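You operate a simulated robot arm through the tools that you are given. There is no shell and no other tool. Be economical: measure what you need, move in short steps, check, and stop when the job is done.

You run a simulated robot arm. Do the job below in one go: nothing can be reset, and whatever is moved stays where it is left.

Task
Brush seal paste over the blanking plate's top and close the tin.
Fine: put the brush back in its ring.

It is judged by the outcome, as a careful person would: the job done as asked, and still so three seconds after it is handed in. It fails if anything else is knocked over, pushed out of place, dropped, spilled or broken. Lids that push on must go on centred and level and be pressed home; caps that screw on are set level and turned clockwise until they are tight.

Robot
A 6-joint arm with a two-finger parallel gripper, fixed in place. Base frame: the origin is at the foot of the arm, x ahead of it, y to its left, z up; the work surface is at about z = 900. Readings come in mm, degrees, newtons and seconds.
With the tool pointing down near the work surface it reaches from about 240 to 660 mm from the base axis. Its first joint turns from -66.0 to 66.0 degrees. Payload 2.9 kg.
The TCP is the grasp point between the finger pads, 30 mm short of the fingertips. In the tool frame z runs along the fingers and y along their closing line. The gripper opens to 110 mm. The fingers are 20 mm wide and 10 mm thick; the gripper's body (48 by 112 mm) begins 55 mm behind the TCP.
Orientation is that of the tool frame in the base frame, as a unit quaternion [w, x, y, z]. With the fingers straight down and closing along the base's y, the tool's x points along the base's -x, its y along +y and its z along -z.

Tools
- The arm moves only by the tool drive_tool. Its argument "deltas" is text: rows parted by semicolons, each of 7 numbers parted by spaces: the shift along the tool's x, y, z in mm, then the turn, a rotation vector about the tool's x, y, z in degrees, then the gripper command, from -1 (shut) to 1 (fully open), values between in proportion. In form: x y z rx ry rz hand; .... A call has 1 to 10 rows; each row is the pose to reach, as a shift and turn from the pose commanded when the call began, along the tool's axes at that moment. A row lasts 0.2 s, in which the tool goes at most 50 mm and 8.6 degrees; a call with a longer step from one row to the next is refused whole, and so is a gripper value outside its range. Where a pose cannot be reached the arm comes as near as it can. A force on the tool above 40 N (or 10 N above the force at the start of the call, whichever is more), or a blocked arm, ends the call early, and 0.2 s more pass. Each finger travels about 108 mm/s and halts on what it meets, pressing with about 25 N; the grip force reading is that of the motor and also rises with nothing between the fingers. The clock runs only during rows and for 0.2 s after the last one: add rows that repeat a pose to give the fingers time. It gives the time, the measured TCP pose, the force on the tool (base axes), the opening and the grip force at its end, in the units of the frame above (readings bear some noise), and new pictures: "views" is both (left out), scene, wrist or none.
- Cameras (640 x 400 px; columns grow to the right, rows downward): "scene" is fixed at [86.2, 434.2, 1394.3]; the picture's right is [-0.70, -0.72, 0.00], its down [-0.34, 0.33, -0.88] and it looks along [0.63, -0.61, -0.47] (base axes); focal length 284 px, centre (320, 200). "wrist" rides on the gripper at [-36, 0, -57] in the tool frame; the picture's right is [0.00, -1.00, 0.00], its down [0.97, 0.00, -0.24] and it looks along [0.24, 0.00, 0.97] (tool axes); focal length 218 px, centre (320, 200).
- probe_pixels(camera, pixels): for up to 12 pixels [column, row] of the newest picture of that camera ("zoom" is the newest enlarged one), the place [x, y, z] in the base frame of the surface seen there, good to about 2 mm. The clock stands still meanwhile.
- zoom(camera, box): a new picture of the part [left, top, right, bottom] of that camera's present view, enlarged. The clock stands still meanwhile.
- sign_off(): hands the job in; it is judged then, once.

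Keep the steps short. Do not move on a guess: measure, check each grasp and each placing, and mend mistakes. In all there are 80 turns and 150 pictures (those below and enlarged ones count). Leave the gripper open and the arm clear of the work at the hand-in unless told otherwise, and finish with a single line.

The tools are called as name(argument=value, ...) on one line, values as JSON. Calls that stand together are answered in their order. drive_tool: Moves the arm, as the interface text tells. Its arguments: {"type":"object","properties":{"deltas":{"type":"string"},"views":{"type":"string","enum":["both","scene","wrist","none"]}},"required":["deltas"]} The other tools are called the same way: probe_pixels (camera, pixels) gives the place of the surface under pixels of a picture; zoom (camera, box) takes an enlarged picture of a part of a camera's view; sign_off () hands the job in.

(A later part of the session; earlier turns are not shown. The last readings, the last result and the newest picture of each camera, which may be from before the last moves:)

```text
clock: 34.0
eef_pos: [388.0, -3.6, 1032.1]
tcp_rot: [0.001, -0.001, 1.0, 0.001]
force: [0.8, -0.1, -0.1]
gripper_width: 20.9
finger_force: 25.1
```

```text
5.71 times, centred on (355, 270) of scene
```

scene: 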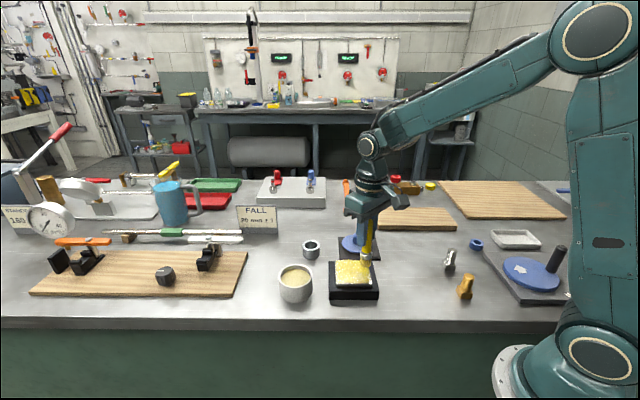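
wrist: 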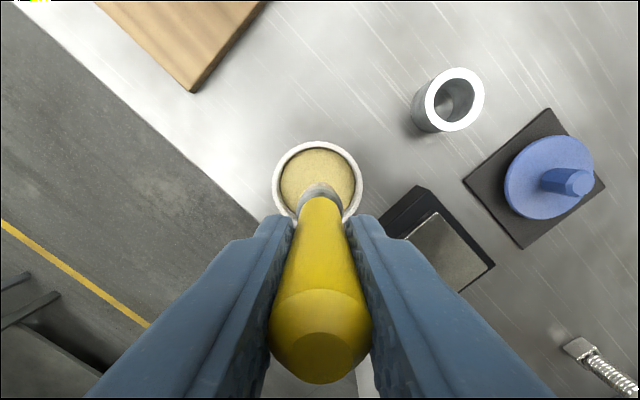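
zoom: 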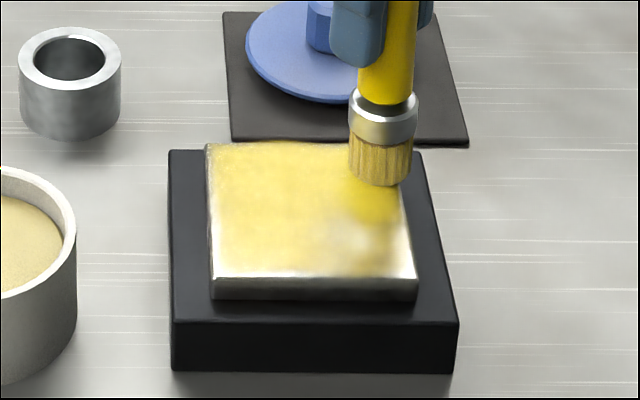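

The right-hand stripe is thin near the lower-right corner and contact was lost. I'll repeat that stripe 1 mm lower, overlapping on the way back.

drive_tool(deltas="0 0 1 0 0 0 -1; 12.7 12.7 1 0 0 0 -1; 25.4 25.4 1 0 0 0 -1; 38.2 38.2 1 0 0 0 -1; 31 45.2 1 0 0 0 -1; 18.5 32.7 1 0 0 0 -1; 5.6 19.8 1 0 0 0 -1; -7 7 1 0 0 0 -1; -7 7 1 0 0 0 -1", views="scene")

zoom(camera="scene", box=[315, 235, 395, 305])

```text
clock: 36.0
eef_pos: [396.1, 2.7, 1031.7]
tcp_rot: [0.001, 0.0, 1.0, 0.001]
force: [0.6, -0.7, -0.4]
gripper_width: 20.7
finger_force: 25.0
```

scene: 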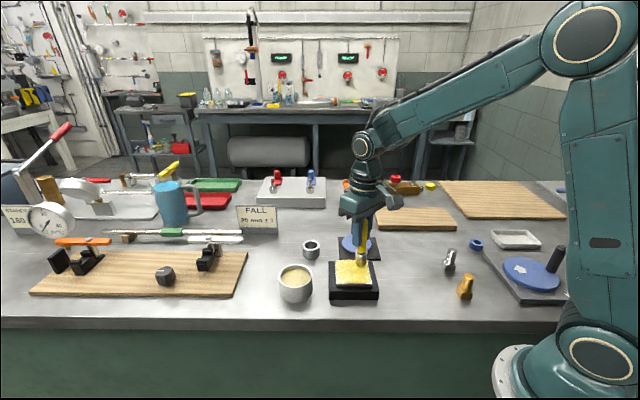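

```text
5.71 times, centred on (355, 270) of scene
```

zoom: 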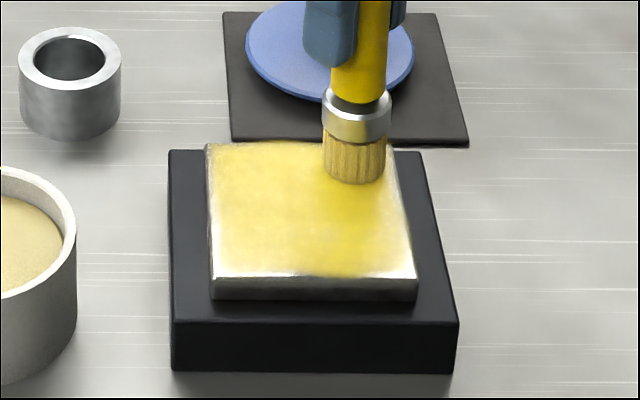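

Now mostly covered. I'll lift off, move aside towards the tin, and look at the coverage properly.

drive_tool(deltas="0 0 -20 0 0 0 -1; 0 0 -45 0 0 0 -1; -25 40 -45 0 0 0 -1; -50 80 -45 0 0 0 -1; -71.8 138 -45 0 0 0 -1; -71.8 138 -45 0 0 0 -1", views="both")

zoom(camera="scene", box=[315, 235, 395, 305])

```text
refused: row 5 steps farther than a row can; nothing moved
```

```text
5.71 times, centred on (355, 270) of scene
```

zoom: 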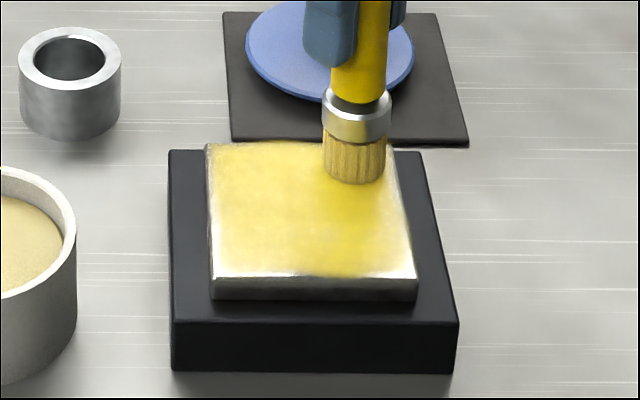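

That call was refused because one step was too long, so nothing moved. Same move with shorter steps.

drive_tool(deltas="0 0 -20 0 0 0 -1; 0 0 -45 0 0 0 -1; -18 34 -45 0 0 0 -1; -36 68 -45 0 0 0 -1; -54 102 -45 0 0 0 -1; -72.3 136.8 -45 0 0 0 -1; -72.3 136.8 -45 0 0 0 -1", views="both")

zoom(camera="scene", box=[270, 215, 390, 305])

```text
clock: 37.6
eef_pos: [466.6, 142.3, 1076.1]
tcp_rot: [0.001, 0.0, 1.0, 0.001]
force: [0.4, 0.0, -0.9]
gripper_width: 20.4
finger_force: 25.4
```

scene: 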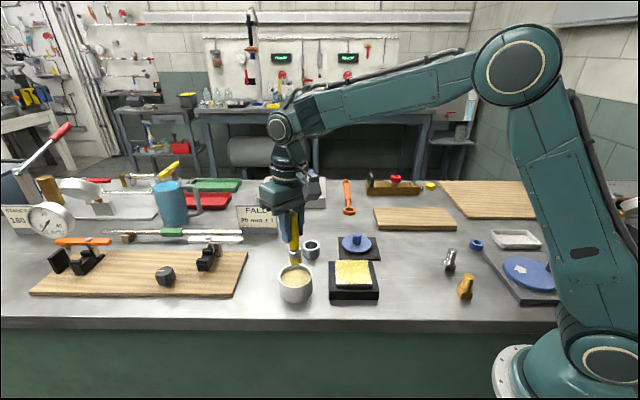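
wrist: 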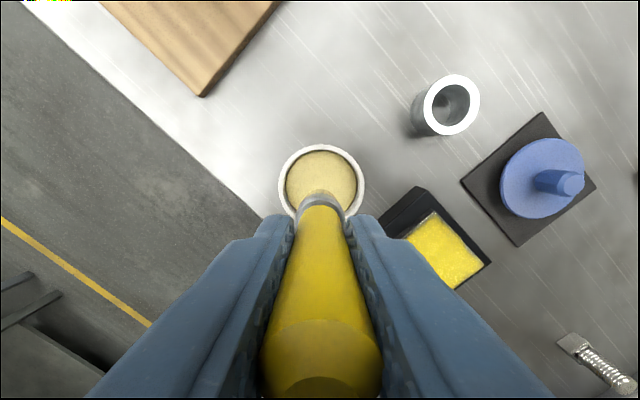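

```text
4.44 times, centred on (330, 260) of scene
```

zoom: 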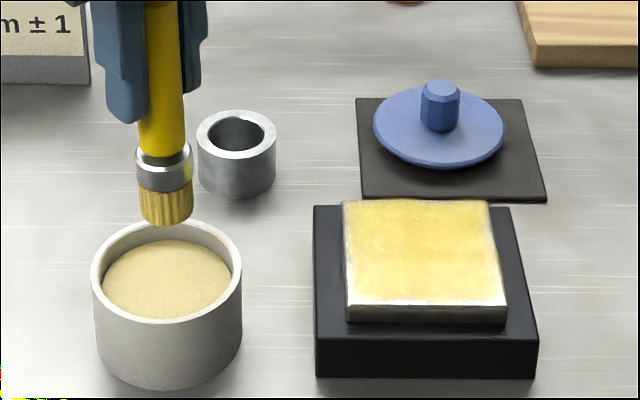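

Coverage looks even, but the edges may be thin. I'll look closer in both pictures.

zoom(camera="scene", box=[328, 255, 383, 295])

zoom(camera="wrist", box=[370, 180, 500, 300])

```text
10.00 times, centred on (356, 275) of scene
```

zoom: 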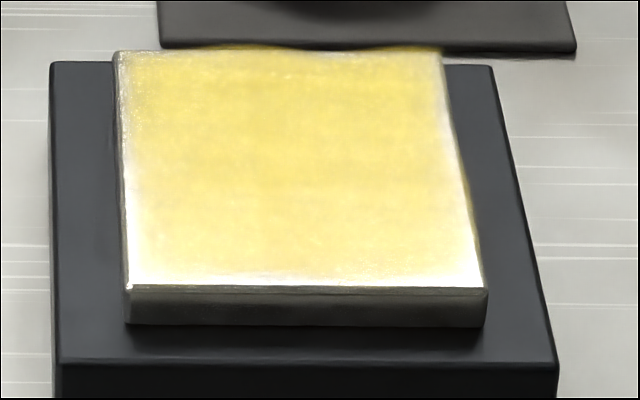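

```text
3.33 times, centred on (435, 240) of wrist
```

zoom: 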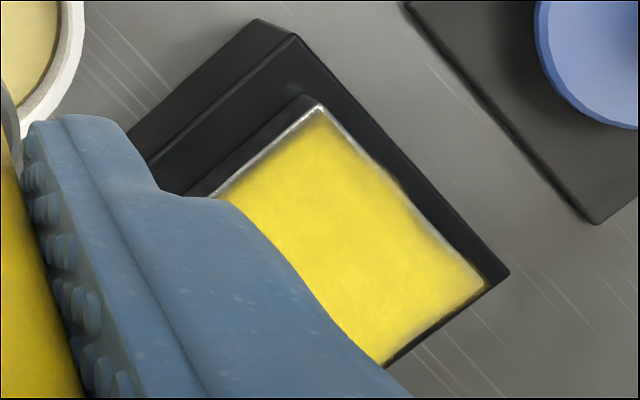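

A thin bare strip remains along the left edge and the near edge. I'll load the brush once more with a shallow dip, then run strokes along those two edges.

drive_tool(deltas="0 0 30 0 0 0 -1; 0 0 48 0 0 0 -1; 0 0 54 0 0 0 -1; -5 0 54 0 0 0 -1; 0 5 54 0 0 0 -1; 5 0 54 0 0 0 -1; 0 0 54 0 0 0 -1; 0 0 35 0 0 0 -1; 0 0 0 0 0 0 -1; 0 0 0 0 0 0 -1", views="none")

```text
clock: 39.8
eef_pos: [467.4, 142.0, 1077.5]
tcp_rot: [0.0, 0.001, 1.0, 0.001]
force: [-0.2, 0.1, -0.6]
gripper_width: 19.8
finger_force: 24.8
```

Reloaded. I'll move back above the plate's far corner, slightly further toward the left edge.

drive_tool(deltas="13 -35 0 0 0 0 -1; 26 -70 0 0 0 0 -1; 39.1 -103.6 0 0 0 0 -1; 39.1 -103.6 25 0 0 0 -1; 39.1 -103.6 40 0 0 0 -1; 39.1 -103.6 40 0 0 0 -1", views="scene")

zoom(camera="scene", box=[315, 235, 395, 305])

```text
clock: 41.2
eef_pos: [428.4, 35.7, 1035.6]
tcp_rot: [0.001, 0.0, 1.0, 0.001]
force: [0.5, 0.3, -0.6]
gripper_width: 19.8
finger_force: 25.0
```

scene: 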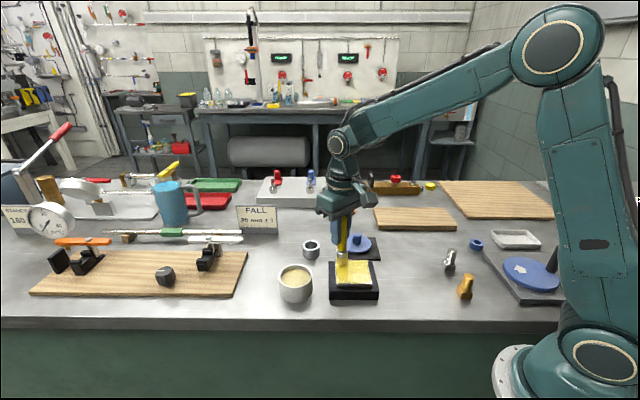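

```text
5.71 times, centred on (355, 270) of scene
```

zoom: 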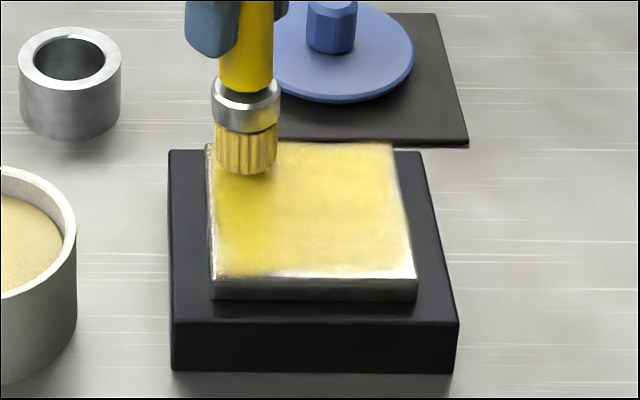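

Positioned at the corner. I'll lower 4 mm to contact, stroke along the left edge to the near-left corner, then along the near edge to the right.

drive_tool(deltas="0 0 2 0 0 0 -1; 0 0 4 0 0 0 -1; 14 14 4.5 0 0 0 -1; 28 28 4.5 0 0 0 -1; 41 41 4.5 0 0 0 -1; 41 41 4.5 0 0 0 -1; 54 28 4.5 0 0 0 -1; 67 15 4.5 0 0 0 -1; 81.3 0.7 4.5 0 0 0 -1; 81.3 0.7 4.5 0 0 0 -1", views="scene")

zoom(camera="scene", box=[315, 235, 395, 305])

```text
clock: 43.4
eef_pos: [346.8, 36.3, 1029.7]
tcp_rot: [0.002, 0.0, 1.0, 0.0]
force: [0.5, 0.3, -0.7]
gripper_width: 19.7
finger_force: 25.1
```

scene: 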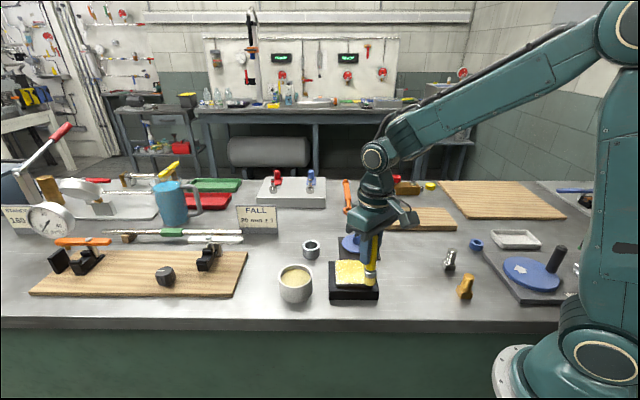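

```text
5.71 times, centred on (355, 270) of scene
```

zoom: 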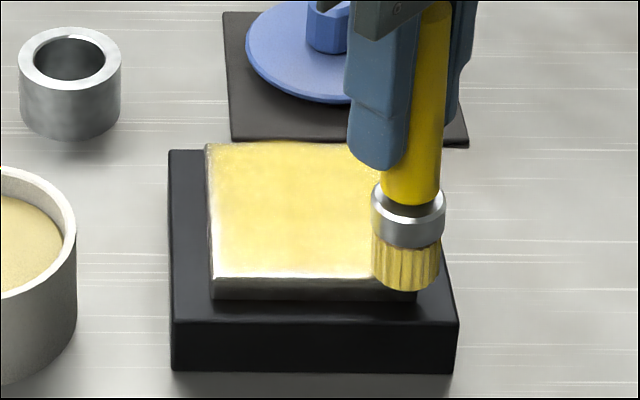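

The brush looks slightly tilted in the fingers. I'll lift straight up and inspect both the plate and the brush.

drive_tool(deltas="0 0 -15 0 0 0 -1; 0 0 -50 0 0 0 -1; -20 40 -60 0 0 0 -1; -40 80 -60 0 0 0 -1; -60 110 -60 0 0 0 -1; -60 110 -60 0 0 0 -1", views="both")

zoom(camera="scene", box=[270, 195, 400, 305])

zoom(camera="scene", box=[328, 255, 383, 295])

```text
clock: 44.8
eef_pos: [406.3, 150.0, 1091.7]
tcp_rot: [0.001, 0.0, 1.0, 0.001]
force: [0.8, -0.2, -0.7]
gripper_width: 19.7
finger_force: 24.8
```

scene: 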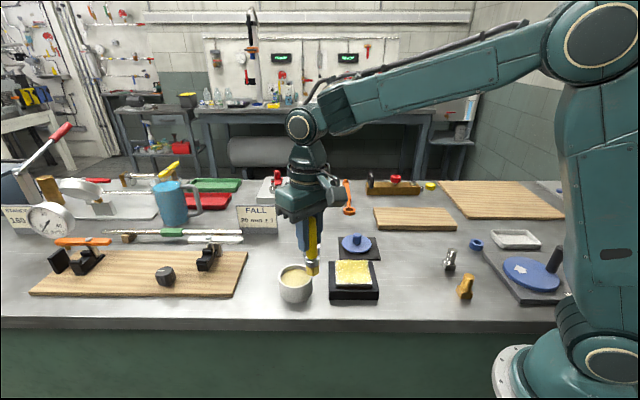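
wrist: 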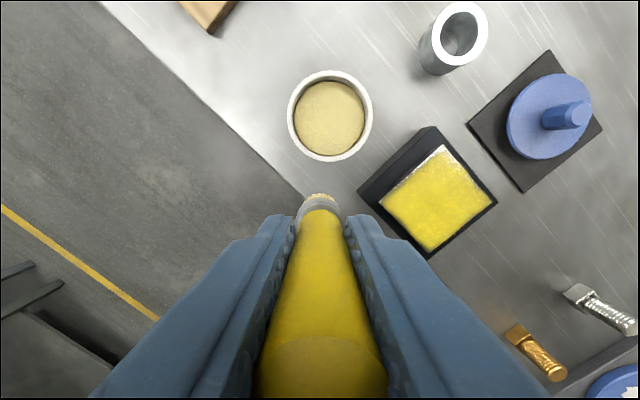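

```text
3.64 times, centred on (335, 250) of scene
```

zoom: 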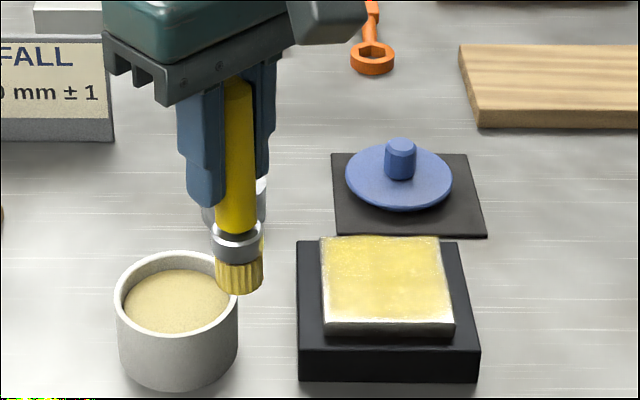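

```text
10.00 times, centred on (356, 275) of scene
```

zoom: 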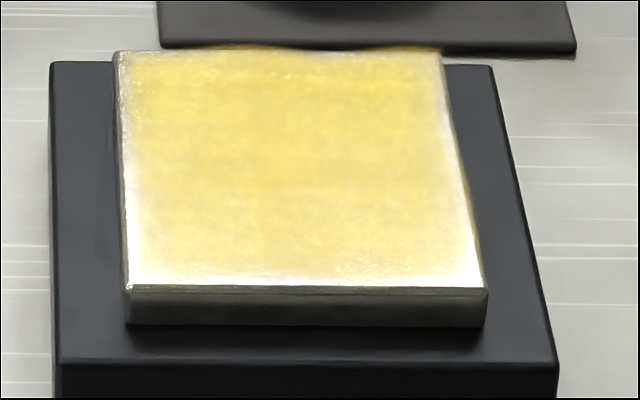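

I'll look at the plate from the wrist, which has no glare, and measure the brush tilt.

zoom(camera="wrist", box=[360, 125, 500, 260])

probe_pixels(camera="scene", pixels=[[312, 222], [313, 255], [309, 259], [317, 259], [308, 272], [318, 272], [313, 273], [308, 266], [319, 266]])

```text
2.96 times, centred on (430, 192) of wrist
```

zoom: 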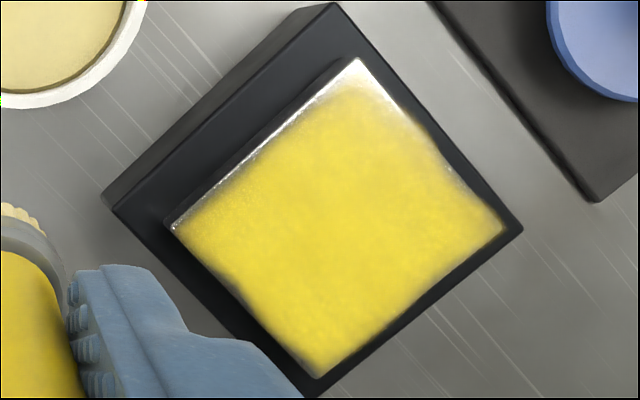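

```text
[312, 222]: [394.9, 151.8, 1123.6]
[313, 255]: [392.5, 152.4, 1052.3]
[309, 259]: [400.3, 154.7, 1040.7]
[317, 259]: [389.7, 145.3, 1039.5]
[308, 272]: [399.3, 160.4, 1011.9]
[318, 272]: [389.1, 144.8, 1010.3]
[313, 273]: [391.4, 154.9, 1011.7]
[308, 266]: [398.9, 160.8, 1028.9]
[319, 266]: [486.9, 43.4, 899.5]
```

Coverage is full apart from a thin strip along the left edge near the far corner. I'll measure where the brush really sits in the hand before one last touch-up.

probe_pixels(camera="wrist", pixels=[[320, 380], [320, 350], [320, 310], [320, 250], [320, 215], [318, 204], [318, 196], [302, 205], [337, 205]])

zoom(camera="wrist", box=[240, 170, 400, 400])

```text
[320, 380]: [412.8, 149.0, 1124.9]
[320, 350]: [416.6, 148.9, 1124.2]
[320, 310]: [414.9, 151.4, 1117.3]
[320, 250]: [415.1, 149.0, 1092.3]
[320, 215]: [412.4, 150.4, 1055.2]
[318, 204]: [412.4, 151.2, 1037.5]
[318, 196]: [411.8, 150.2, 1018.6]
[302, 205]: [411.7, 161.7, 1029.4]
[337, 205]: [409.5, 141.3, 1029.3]
```

```text
1.74 times, centred on (320, 285) of wrist
```

zoom: 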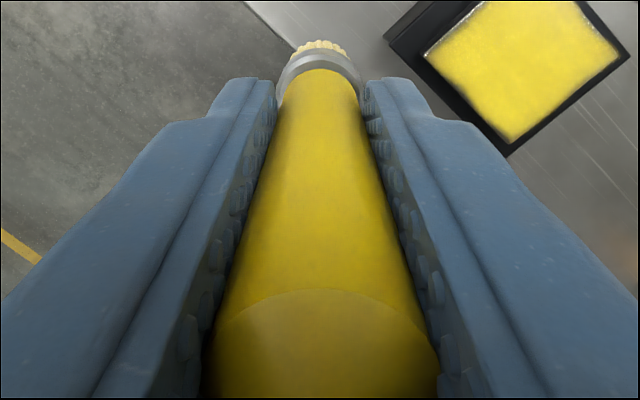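

The brush has slipped up about 6 mm in the grip and leans about 4° with its tip toward -x, which explains the missed strip. I'll tilt the tool 4° about its y axis to make the brush vertical again and re-measure.

drive_tool(deltas="0 0 0 0 -2 0 -1; 0 0 0 0 -4 0 -1; 0 0 0 0 -4 0 -1", views="both")

probe_pixels(camera="wrist", pixels=[[320, 350], [320, 310], [320, 250], [320, 215], [318, 204], [318, 196], [302, 205], [337, 205]])

probe_pixels(camera="scene", pixels=[[312, 222], [312, 235], [312, 248], [312, 261], [311, 270], [311, 268]])

zoom(camera="scene", box=[270, 195, 400, 305])

```text
clock: 45.6
eef_pos: [407.0, 147.9, 1091.7]
tcp_rot: [0.037, 0.0, 0.999, 0.002]
force: [-0.2, 0.3, -0.5]
gripper_width: 19.8
finger_force: 25.4
```

scene: 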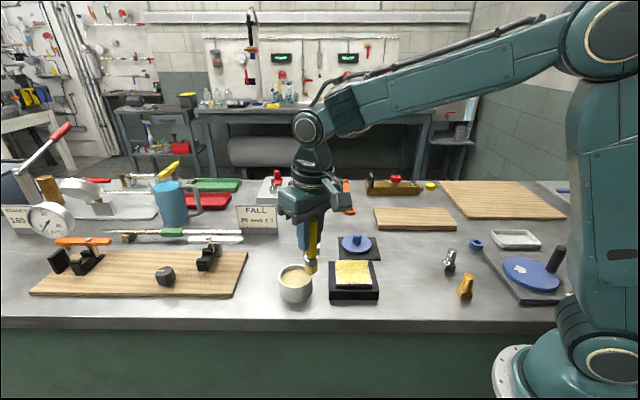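
wrist: 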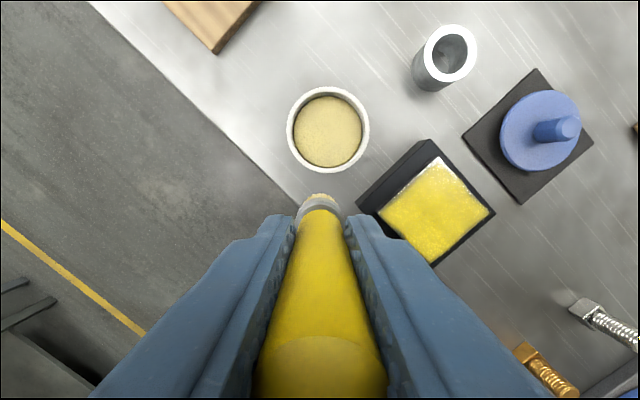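

```text
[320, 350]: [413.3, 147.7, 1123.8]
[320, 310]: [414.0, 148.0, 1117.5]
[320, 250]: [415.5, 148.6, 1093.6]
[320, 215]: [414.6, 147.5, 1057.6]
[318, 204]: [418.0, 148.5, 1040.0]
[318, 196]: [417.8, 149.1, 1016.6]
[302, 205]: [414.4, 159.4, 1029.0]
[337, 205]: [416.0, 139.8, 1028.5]
```

```text
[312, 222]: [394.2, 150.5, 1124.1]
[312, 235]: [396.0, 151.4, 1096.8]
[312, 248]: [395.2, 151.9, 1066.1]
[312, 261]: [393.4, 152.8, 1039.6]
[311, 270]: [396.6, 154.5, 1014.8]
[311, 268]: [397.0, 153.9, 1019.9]
```

```text
3.64 times, centred on (335, 250) of scene
```

zoom: 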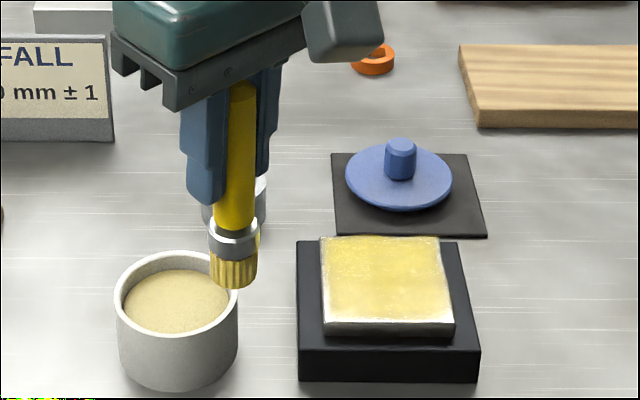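

The brush is vertical again, with its axis about 1.3 mm behind the TCP. I'll move above the far corner of the plate.

drive_tool(deltas="-8 -38 0.5 0 0 0 -1; -16 -76 1 0 0 0 -1; -23.2 -113 1.6 0 0 0 -1; -21 -113 32 0 0 0 -1; -19.6 -113 53 0 0 0 -1; -19.6 -113 53 0 0 0 -1", views="scene")

zoom(camera="scene", box=[315, 235, 395, 305])

```text
clock: 47.0
eef_pos: [430.3, 35.2, 1038.6]
tcp_rot: [0.037, -0.001, 0.999, 0.001]
force: [0.0, -0.2, -0.9]
gripper_width: 19.8
finger_force: 25.1
```

scene: 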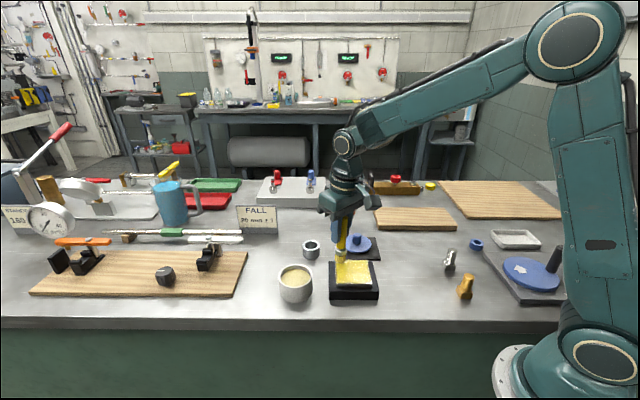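

```text
5.71 times, centred on (355, 270) of scene
```

zoom: 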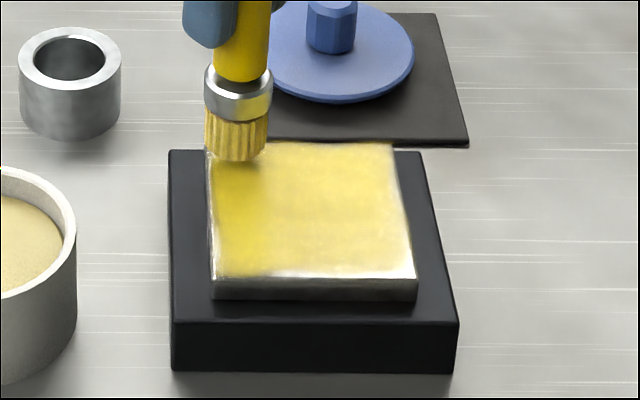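

The brush is just outside and above the left edge. I'll lower to contact and stroke along the left edge and back.

drive_tool(deltas="0.4 0 6 0 0 0 -1; 0.6 0 9 0 0 0 -1; 14.1 13.2 8.5 0 0 0 -1; 27.6 26.4 7.6 0 0 0 -1; 41.2 39.6 6.7 0 0 0 -1; 41.2 39.6 7.2 0 0 0 -1; 27.6 26.4 8.1 0 0 0 -1; 14.1 13.2 9 0 0 0 -1; 0.6 0 10 0 0 0 -1; 0.6 0 10 0 0 0 -1", views="scene")

zoom(camera="scene", box=[315, 235, 395, 305])

```text
clock: 49.2
eef_pos: [430.8, 34.5, 1029.8]
tcp_rot: [0.036, 0.0, 0.999, 0.001]
force: [0.1, 0.0, -0.3]
gripper_width: 19.9
finger_force: 25.3
```

scene: 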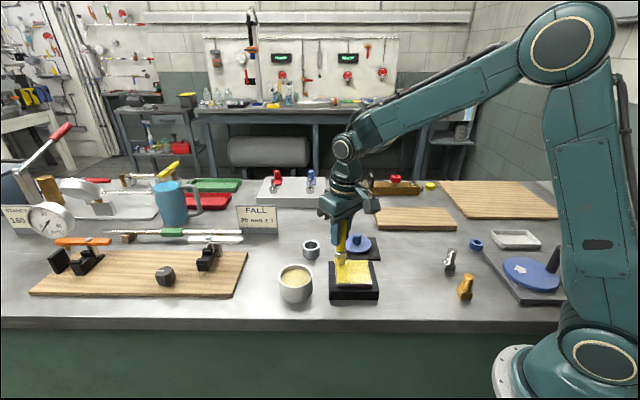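

```text
5.71 times, centred on (355, 270) of scene
```

zoom: 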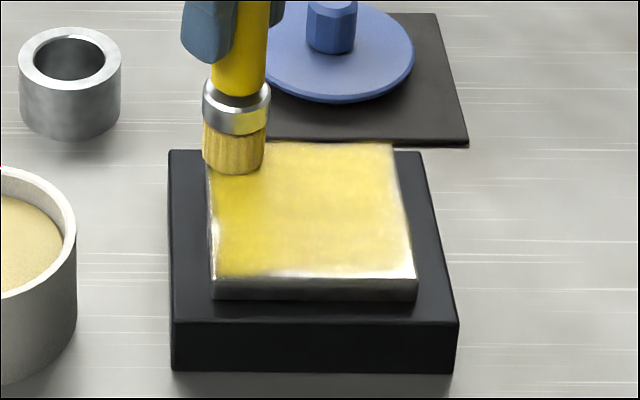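

The brush has unloaded along that edge and the strip looks covered. I'll lift off and carry the brush over to the ring at (538.5,28.3), looking at the plate on the way.

drive_tool(deltas="-2.4 0 -35 0 0 0 -1; -4.9 0 -69.8 0 0 0 -1; -41 -2.2 -67.3 0 0 0 -1; -78 -4.4 -64.8 0 0 0 -1; -114.1 -6.5 -62.2 0 0 0 -1; -114.1 -6.5 -62.2 0 0 0 -1", views="both")

zoom(camera="scene", box=[270, 190, 400, 300])

zoom(camera="wrist", box=[250, 130, 390, 250])

```text
clock: 50.6
eef_pos: [540.9, 28.5, 1101.4]
tcp_rot: [0.035, 0.0, 0.999, 0.001]
force: [-0.2, -0.7, -0.7]
gripper_width: 19.9
finger_force: 25.3
```

scene: 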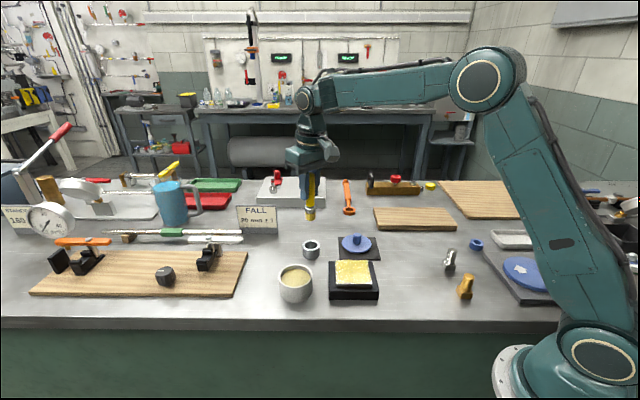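
wrist: 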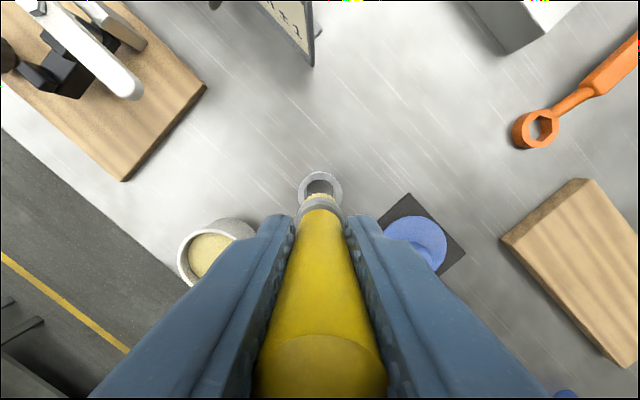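

```text
3.64 times, centred on (335, 245) of scene
```

zoom: 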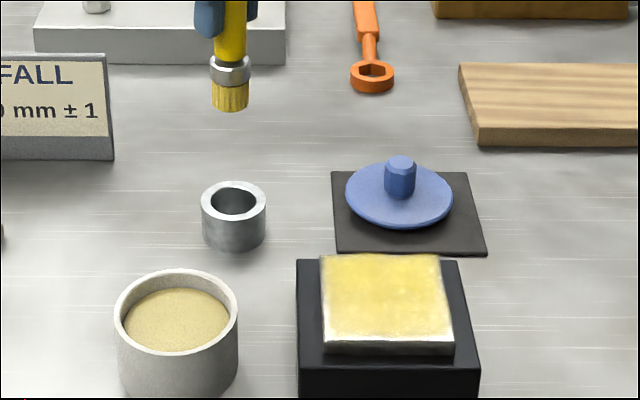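

```text
3.33 times, centred on (320, 190) of wrist
```

zoom: 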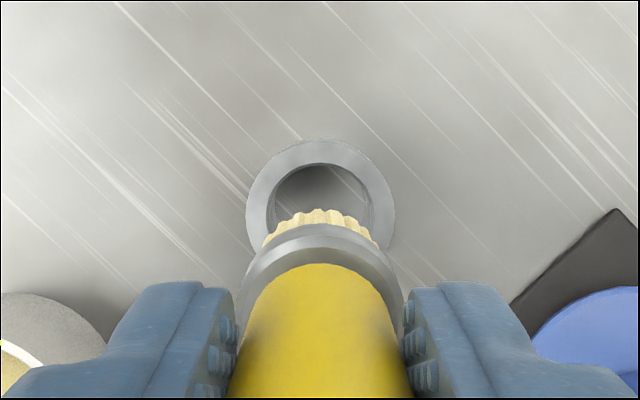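

Above the ring. I'll measure the bristle front and the ring edges before lowering.

probe_pixels(camera="zoom", pixels=[[319, 212], [318, 232], [266, 240], [376, 240], [320, 275], [320, 150], [254, 195], [385, 195], [320, 390]])

probe_pixels(camera="scene", pixels=[[310, 218], [309, 216], [310, 190], [310, 200], [305, 215], [315, 215], [311, 251], [303, 246], [319, 246]])

```text
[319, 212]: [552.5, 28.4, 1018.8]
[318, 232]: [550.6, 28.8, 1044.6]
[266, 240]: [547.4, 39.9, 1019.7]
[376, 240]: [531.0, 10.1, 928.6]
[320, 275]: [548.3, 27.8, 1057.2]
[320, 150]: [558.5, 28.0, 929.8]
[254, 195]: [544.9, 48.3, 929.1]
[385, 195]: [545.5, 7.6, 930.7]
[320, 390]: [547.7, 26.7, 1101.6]
```

```text
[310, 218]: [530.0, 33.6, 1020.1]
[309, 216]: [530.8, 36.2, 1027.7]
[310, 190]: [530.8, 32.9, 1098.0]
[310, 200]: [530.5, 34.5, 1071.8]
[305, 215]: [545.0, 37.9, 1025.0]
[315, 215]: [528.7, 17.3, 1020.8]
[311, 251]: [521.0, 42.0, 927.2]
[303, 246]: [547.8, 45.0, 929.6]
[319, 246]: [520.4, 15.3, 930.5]
```

The brush axis is about (538.5,28.3) and the ring centre (538.3,28.0), so they line up. I'll lower until the tip is just above the ring.

drive_tool(deltas="1.75 0 25 0 0 0 -1; 3.5 0 50 0 0 0 -1; 4.7 0 67 0 0 0 -1; 4.7 0 67 0 0 0 -1", views="both")

zoom(camera="scene", box=[280, 205, 345, 265])

zoom(camera="wrist", box=[270, 150, 370, 240])

```text
clock: 51.6
eef_pos: [540.1, 27.1, 1034.1]
tcp_rot: [0.036, 0.0, 0.999, 0.001]
force: [-0.2, -0.4, 0.2]
gripper_width: 20.0
finger_force: 24.6
```

scene: 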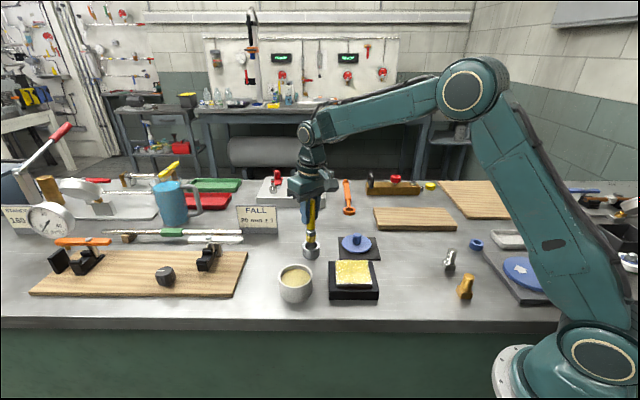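
wrist: 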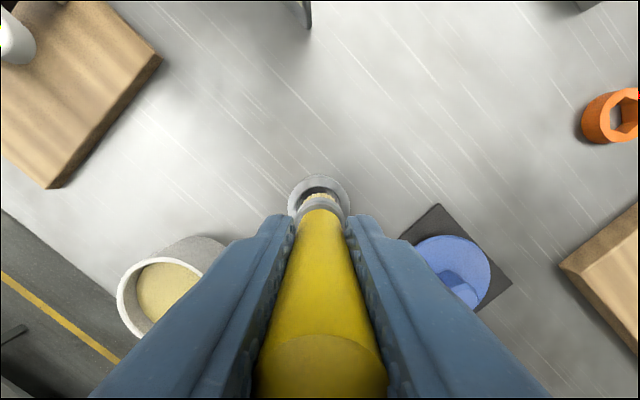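

```text
6.67 times, centred on (312, 235) of scene
```

zoom: 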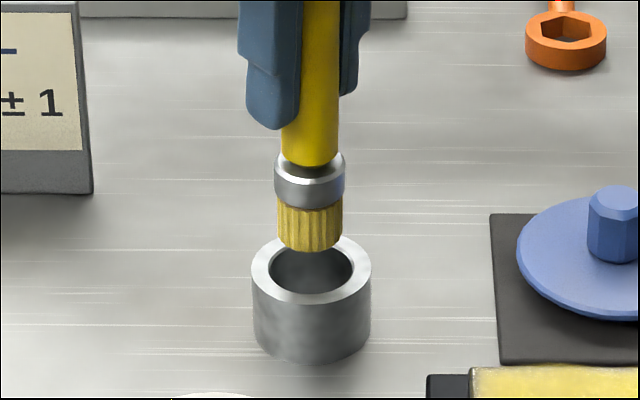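

```text
4.44 times, centred on (320, 195) of wrist
```

zoom: 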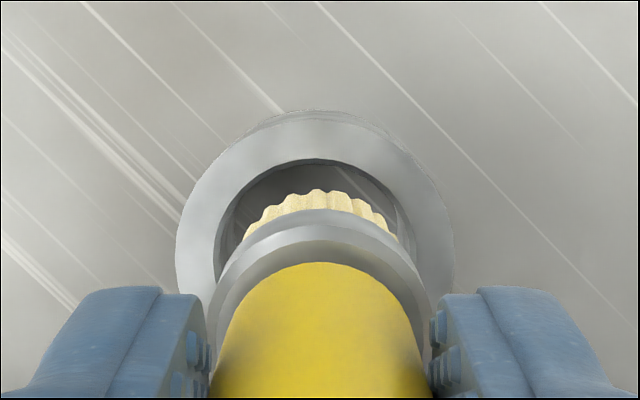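

Aligned. I'll lower the brush into the ring in small steps, watching the force.

drive_tool(deltas="0.6 0 8 0 0 0 -1; 1.1 0 16 0 0 0 -1; 1.7 0 24 0 0 0 -1; 2.2 0 32 0 0 0 -1; 2.5 0 36 0 0 0 -1; 2.5 0 36 0 0 0 -1", views="scene")

zoom(camera="scene", box=[280, 205, 345, 265])

```text
clock: 53.0
eef_pos: [539.4, 29.3, 997.6]
tcp_rot: [0.035, -0.001, 0.999, 0.002]
force: [0.2, -0.2, -0.8]
gripper_width: 19.6
finger_force: 24.8
```

scene: 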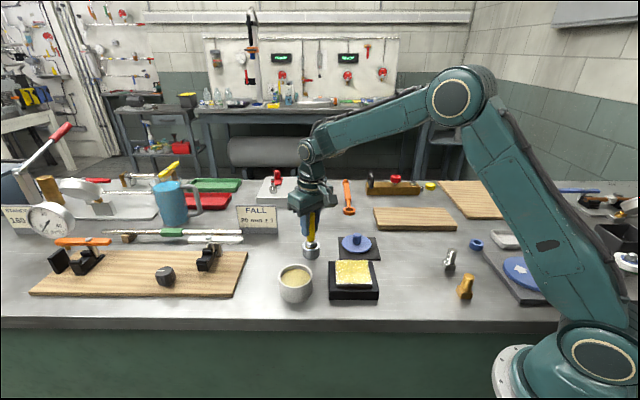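

```text
6.67 times, centred on (312, 235) of scene
```

zoom: 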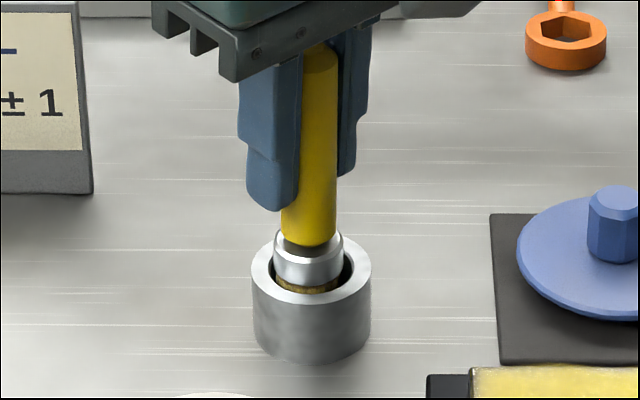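

The brush is going in with no force. I'll lower a few mm more until it touches the bottom.

drive_tool(deltas="0.2 0 2 0 0 0 -1; 0.3 0 4 0 0 0 -1; 0.3 0 5 0 0 0 -1; 0.3 0 5 0 0 0 -1", views="none")

drive_tool(deltas="0.1 0 1 0 0 0 -1; 0.1 0 2 0 0 0 -1; 0.1 0 2 0 0 0 -1", views="scene")

zoom(camera="scene", box=[280, 205, 345, 265])

```text
clock: 54.0
eef_pos: [540.7, 29.3, 991.6]
tcp_rot: [0.036, 0.0, 0.999, 0.001]
force: [-0.4, -0.6, -1.1]
gripper_width: 19.8
finger_force: 24.9
```

```text
clock: 54.8
eef_pos: [539.6, 29.4, 989.4]
tcp_rot: [0.036, 0.0, 0.999, 0.001]
force: [-0.6, -0.3, -0.8]
gripper_width: 19.9
finger_force: 24.5
```

scene: 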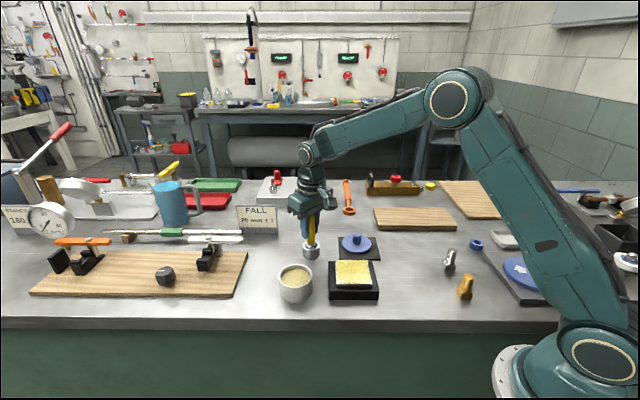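

```text
6.67 times, centred on (312, 235) of scene
```

zoom: 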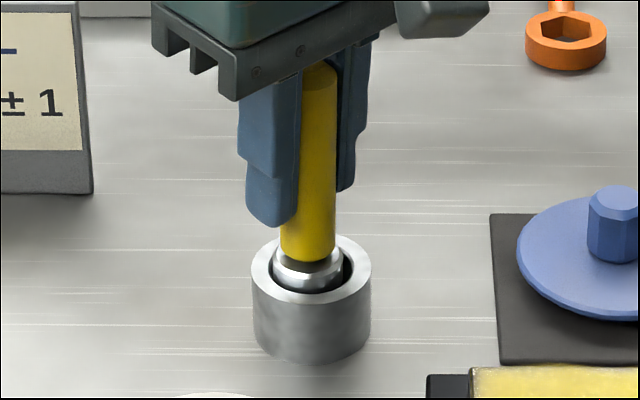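

No contact yet. I'll check the handle top against its starting height (1025.5).

probe_pixels(camera="zoom", pixels=[[319, 69], [320, 80], [308, 250], [306, 268], [310, 230], [318, 120]])

drive_tool(deltas="0.1 0 1 0 0 0 -1; 0.1 0 1.5 0 0 0 -1; 0.1 0 1.5 0 0 0 -1", views="none")

```text
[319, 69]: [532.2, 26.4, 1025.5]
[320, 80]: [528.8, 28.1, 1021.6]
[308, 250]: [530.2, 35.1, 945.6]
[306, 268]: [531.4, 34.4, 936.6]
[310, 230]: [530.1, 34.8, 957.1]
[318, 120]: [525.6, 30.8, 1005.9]
```

```text
clock: 55.6
eef_pos: [539.2, 28.5, 988.9]
tcp_rot: [0.036, -0.001, 0.999, 0.001]
force: [-0.9, 0.3, 3.1]
gripper_width: 19.8
finger_force: 25.1
```

It's touching bottom at 3 N with the handle top at its original height. I'll open the fingers gently and see whether the brush stands.

drive_tool(deltas="0 0 0 0 0 0 -0.55; 0 0 0 0 0 0 -0.45; 0 0 0 0 0 0 -0.3; 0 0 0 0 0 0 0; 0 0 0 0 0 0 0", views="scene")

zoom(camera="scene", box=[280, 205, 345, 265])

```text
clock: 56.8
eef_pos: [539.9, 28.3, 988.6]
tcp_rot: [0.036, -0.001, 0.999, 0.001]
force: [-0.5, -0.3, 0.9]
gripper_width: 55.1
finger_force: 0.0
```

scene: 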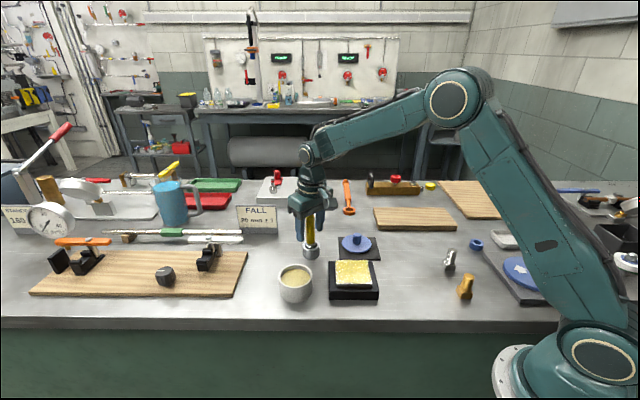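

```text
6.67 times, centred on (312, 235) of scene
```

zoom: 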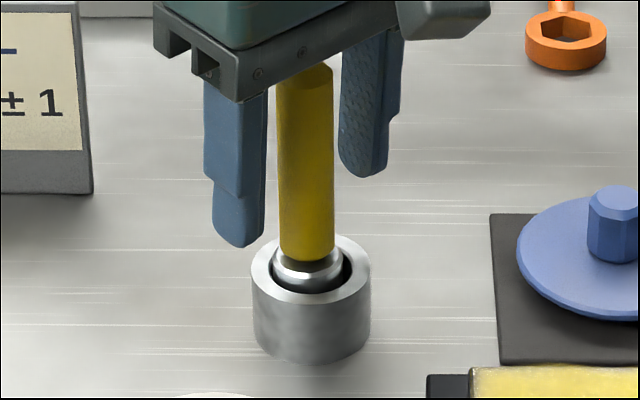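

The brush stands upright and free in its ring. I'll rise straight up, undo the tilt, and look from above.

drive_tool(deltas="-2.1 0 -30 0 0 0 0; -4.9 0 -70 0 0 0 0; -8.4 0 -120 0 0 0 0; -8.4 0 -120 0 2 0 0; -8.4 0 -120 0 4 0 0; -8.4 0 -120 0 4 0 0", views="both")

zoom(camera="wrist", box=[250, 150, 390, 330])

zoom(camera="scene", box=[270, 205, 390, 305])

```text
refused: row 3 steps farther than a row can; nothing moved
```

```text
2.22 times, centred on (320, 240) of wrist
```

zoom: 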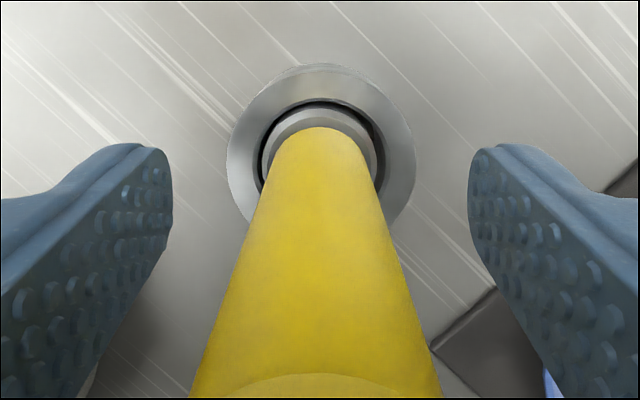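

```text
4.00 times, centred on (330, 255) of scene
```

zoom: 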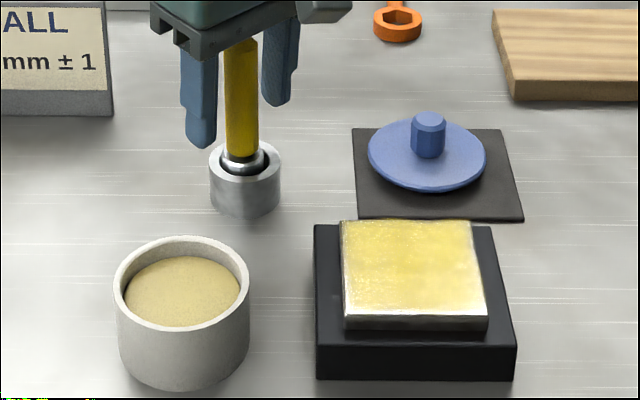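

One row was just over the limit, so nothing moved. Repeating with smaller steps.

drive_tool(deltas="-2.1 0 -30 0 0 0 0; -4.9 0 -70 0 0 0 0; -7.4 0 -105 0 0 0 0; -8.4 0 -120 0 2 0 0; -8.4 0 -120 0 4 0 0; -8.4 0 -120 0 4 0 0", views="wrist")

```text
clock: 58.2
eef_pos: [539.0, 29.2, 1108.8]
tcp_rot: [0.001, 0.0, 1.0, 0.001]
force: [0.8, -0.7, 0.3]
gripper_width: 55.0
finger_force: 0.0
```

wrist: 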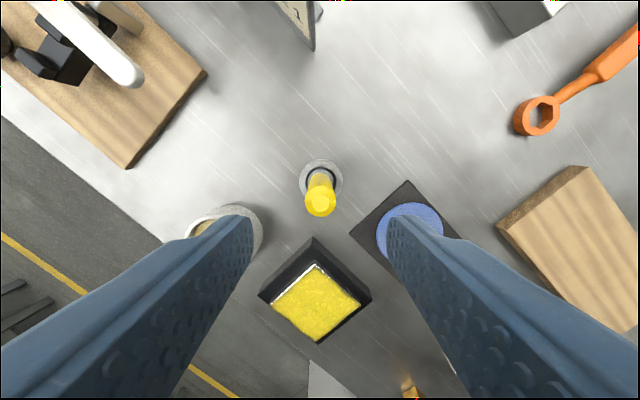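

The brush stands well in its ring at wrist (320,190). Now a close look at the plate.

zoom(camera="wrist", box=[255, 235, 375, 345])

```text
3.64 times, centred on (315, 290) of wrist
```

zoom: 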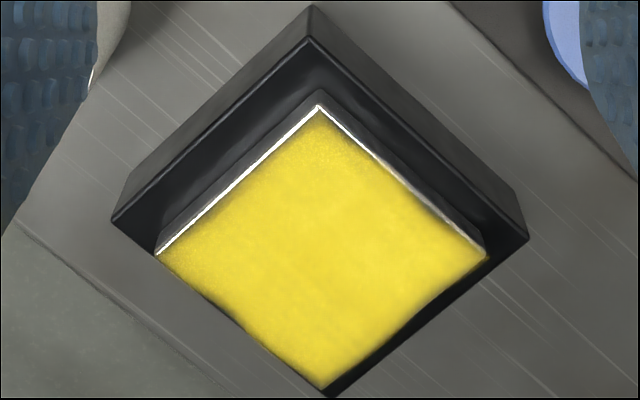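

The plate top is fully coated; only the bevelled edge shines. Now I'll go back for the lid, above the mat at (470,-80).

drive_tool(deltas="20 -30 0 0 0 0 0; 40 -60 0 0 0 0 0; 60 -90 0 0 0 0 0; 69.8 -108.5 20 0 0 0 0.1; 69.8 -108.5 40 0 0 0 0.1; 69.8 -108.5 40 0 0 0 0.1", views="wrist")

zoom(camera="wrist", box=[270, 130, 370, 240])

```text
clock: 59.6
eef_pos: [467.4, -80.7, 1068.9]
tcp_rot: [0.001, -0.002, 1.0, 0.001]
force: [0.5, -0.8, 0.5]
gripper_width: 60.2
finger_force: 0.0
```

wrist: 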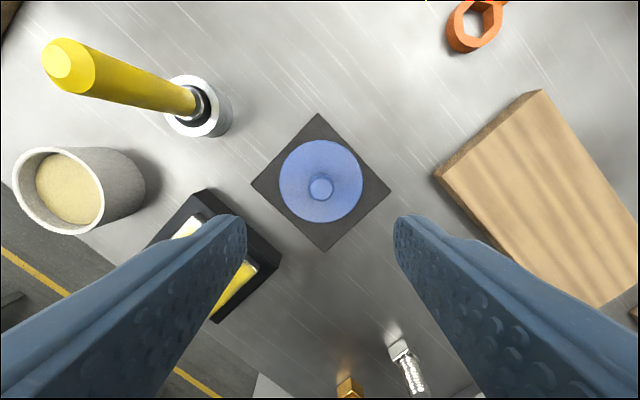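

```text
3.64 times, centred on (320, 185) of wrist
```

zoom: 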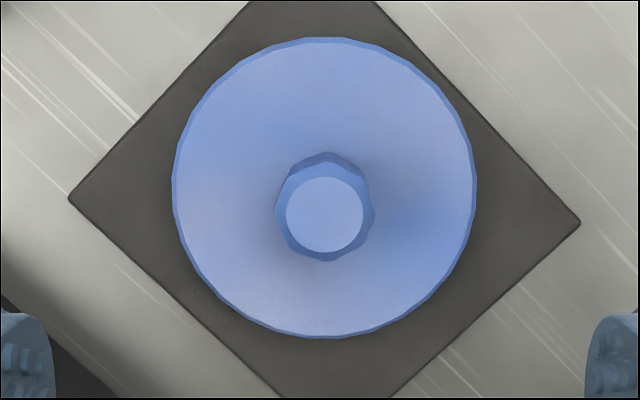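

probe_pixels(camera="zoom", pixels=[[324, 214], [324, 42], [324, 334], [176, 190], [472, 190], [286, 214], [362, 214], [324, 180], [324, 250]])

```text
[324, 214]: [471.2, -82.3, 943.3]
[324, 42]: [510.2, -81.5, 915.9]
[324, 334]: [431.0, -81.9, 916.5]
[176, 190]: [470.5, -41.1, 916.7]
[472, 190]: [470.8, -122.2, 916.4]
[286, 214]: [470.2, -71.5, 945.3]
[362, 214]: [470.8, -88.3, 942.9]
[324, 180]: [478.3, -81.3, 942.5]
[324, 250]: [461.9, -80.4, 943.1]
```

Lid centre is (470.6,-81.6), top z 916.5 and knob top 943.5. I'll lower with the tips about 4 mm above the lid and grip the knob.

drive_tool(deltas="-0.6 -1.4 45 0 0 0 0.1; -0.6 -1.4 85 0 0 0 0.1; -0.6 -1.4 110 0 0 0 0.1; -0.6 -1.4 117.5 0 0 0 0.1; -0.6 -1.4 117.5 0 0 0 0.1; -0.6 -1.4 117.5 0 0 0 -1; -0.6 -1.4 117.5 0 0 0 -1; -0.6 -1.4 117.5 0 0 0 -1", views="wrist")

```text
clock: 61.4
eef_pos: [472.2, -80.7, 951.2]
tcp_rot: [0.001, 0.001, 1.0, 0.001]
force: [-0.1, 0.5, 0.2]
gripper_width: 22.5
finger_force: 25.8
```

wrist: 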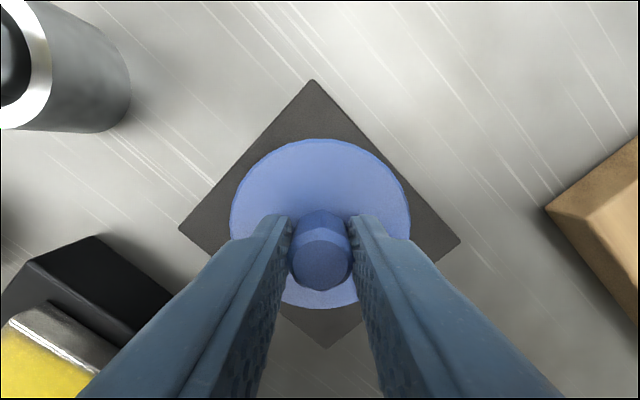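

The knob is gripped at 22.5 mm. I'll lift the lid and carry it over the tin at (467,140.6).

drive_tool(deltas="0 0 -20 0 0 0 -1; 0 0 -60 0 0 0 -1; 0 0 -105 0 0 0 -1; 0 10 -130 0 0 0 -1; 1 52 -130 0 0 0 -1; 2 95 -130 0 0 0 -1; 3 138 -130 0 0 0 -1; 3.6 181 -130 0 0 0 -1; 3.6 222 -130 0 0 0 -1; 3.6 222 -130 0 0 0 -1", views="both")

zoom(camera="scene", box=[250, 210, 350, 310])

```text
clock: 63.6
eef_pos: [468.5, 141.1, 1080.1]
tcp_rot: [0.0, 0.0, 1.0, 0.001]
force: [-0.4, 0.6, 0.6]
gripper_width: 22.4
finger_force: 24.4
```

scene: 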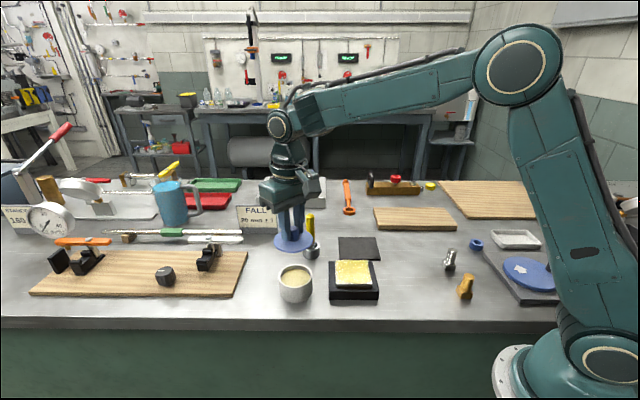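
wrist: 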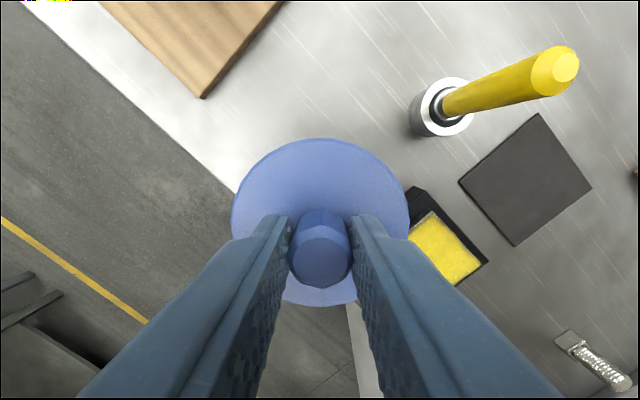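

```text
4.00 times, centred on (300, 260) of scene
```

zoom: 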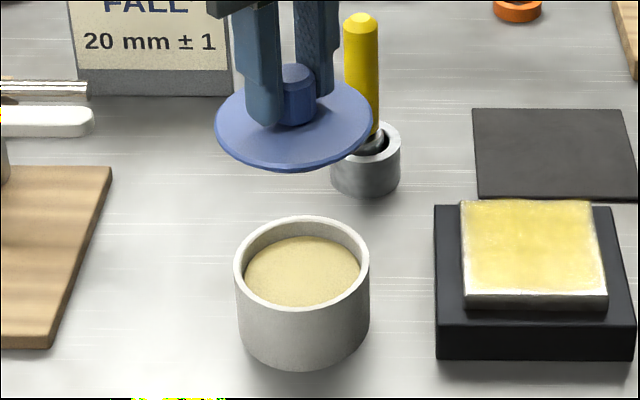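

Lid is over the tin. I'll probe the lid edges for level and centre, the tin rim, and the brush lean.

probe_pixels(camera="wrist", pixels=[[236, 216], [404, 216], [320, 143], [295, 302], [345, 302], [558, 65], [470, 100], [415, 112], [469, 112], [444, 80]])

probe_pixels(camera="zoom", pixels=[[302, 218], [237, 262], [367, 266], [300, 309], [361, 18], [362, 60], [367, 110], [372, 135]])

```text
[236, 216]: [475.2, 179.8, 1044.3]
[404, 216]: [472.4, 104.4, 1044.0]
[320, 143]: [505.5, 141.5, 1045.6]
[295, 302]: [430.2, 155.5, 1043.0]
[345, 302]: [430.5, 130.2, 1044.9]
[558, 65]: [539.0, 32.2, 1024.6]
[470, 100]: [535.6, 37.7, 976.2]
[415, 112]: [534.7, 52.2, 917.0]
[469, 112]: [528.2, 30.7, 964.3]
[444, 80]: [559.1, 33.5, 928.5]
```

```text
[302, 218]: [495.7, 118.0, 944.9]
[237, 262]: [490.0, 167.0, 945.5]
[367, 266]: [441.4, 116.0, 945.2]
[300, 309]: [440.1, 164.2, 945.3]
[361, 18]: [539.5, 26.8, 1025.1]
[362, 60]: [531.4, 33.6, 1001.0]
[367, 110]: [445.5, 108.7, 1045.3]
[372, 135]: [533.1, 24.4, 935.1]
```

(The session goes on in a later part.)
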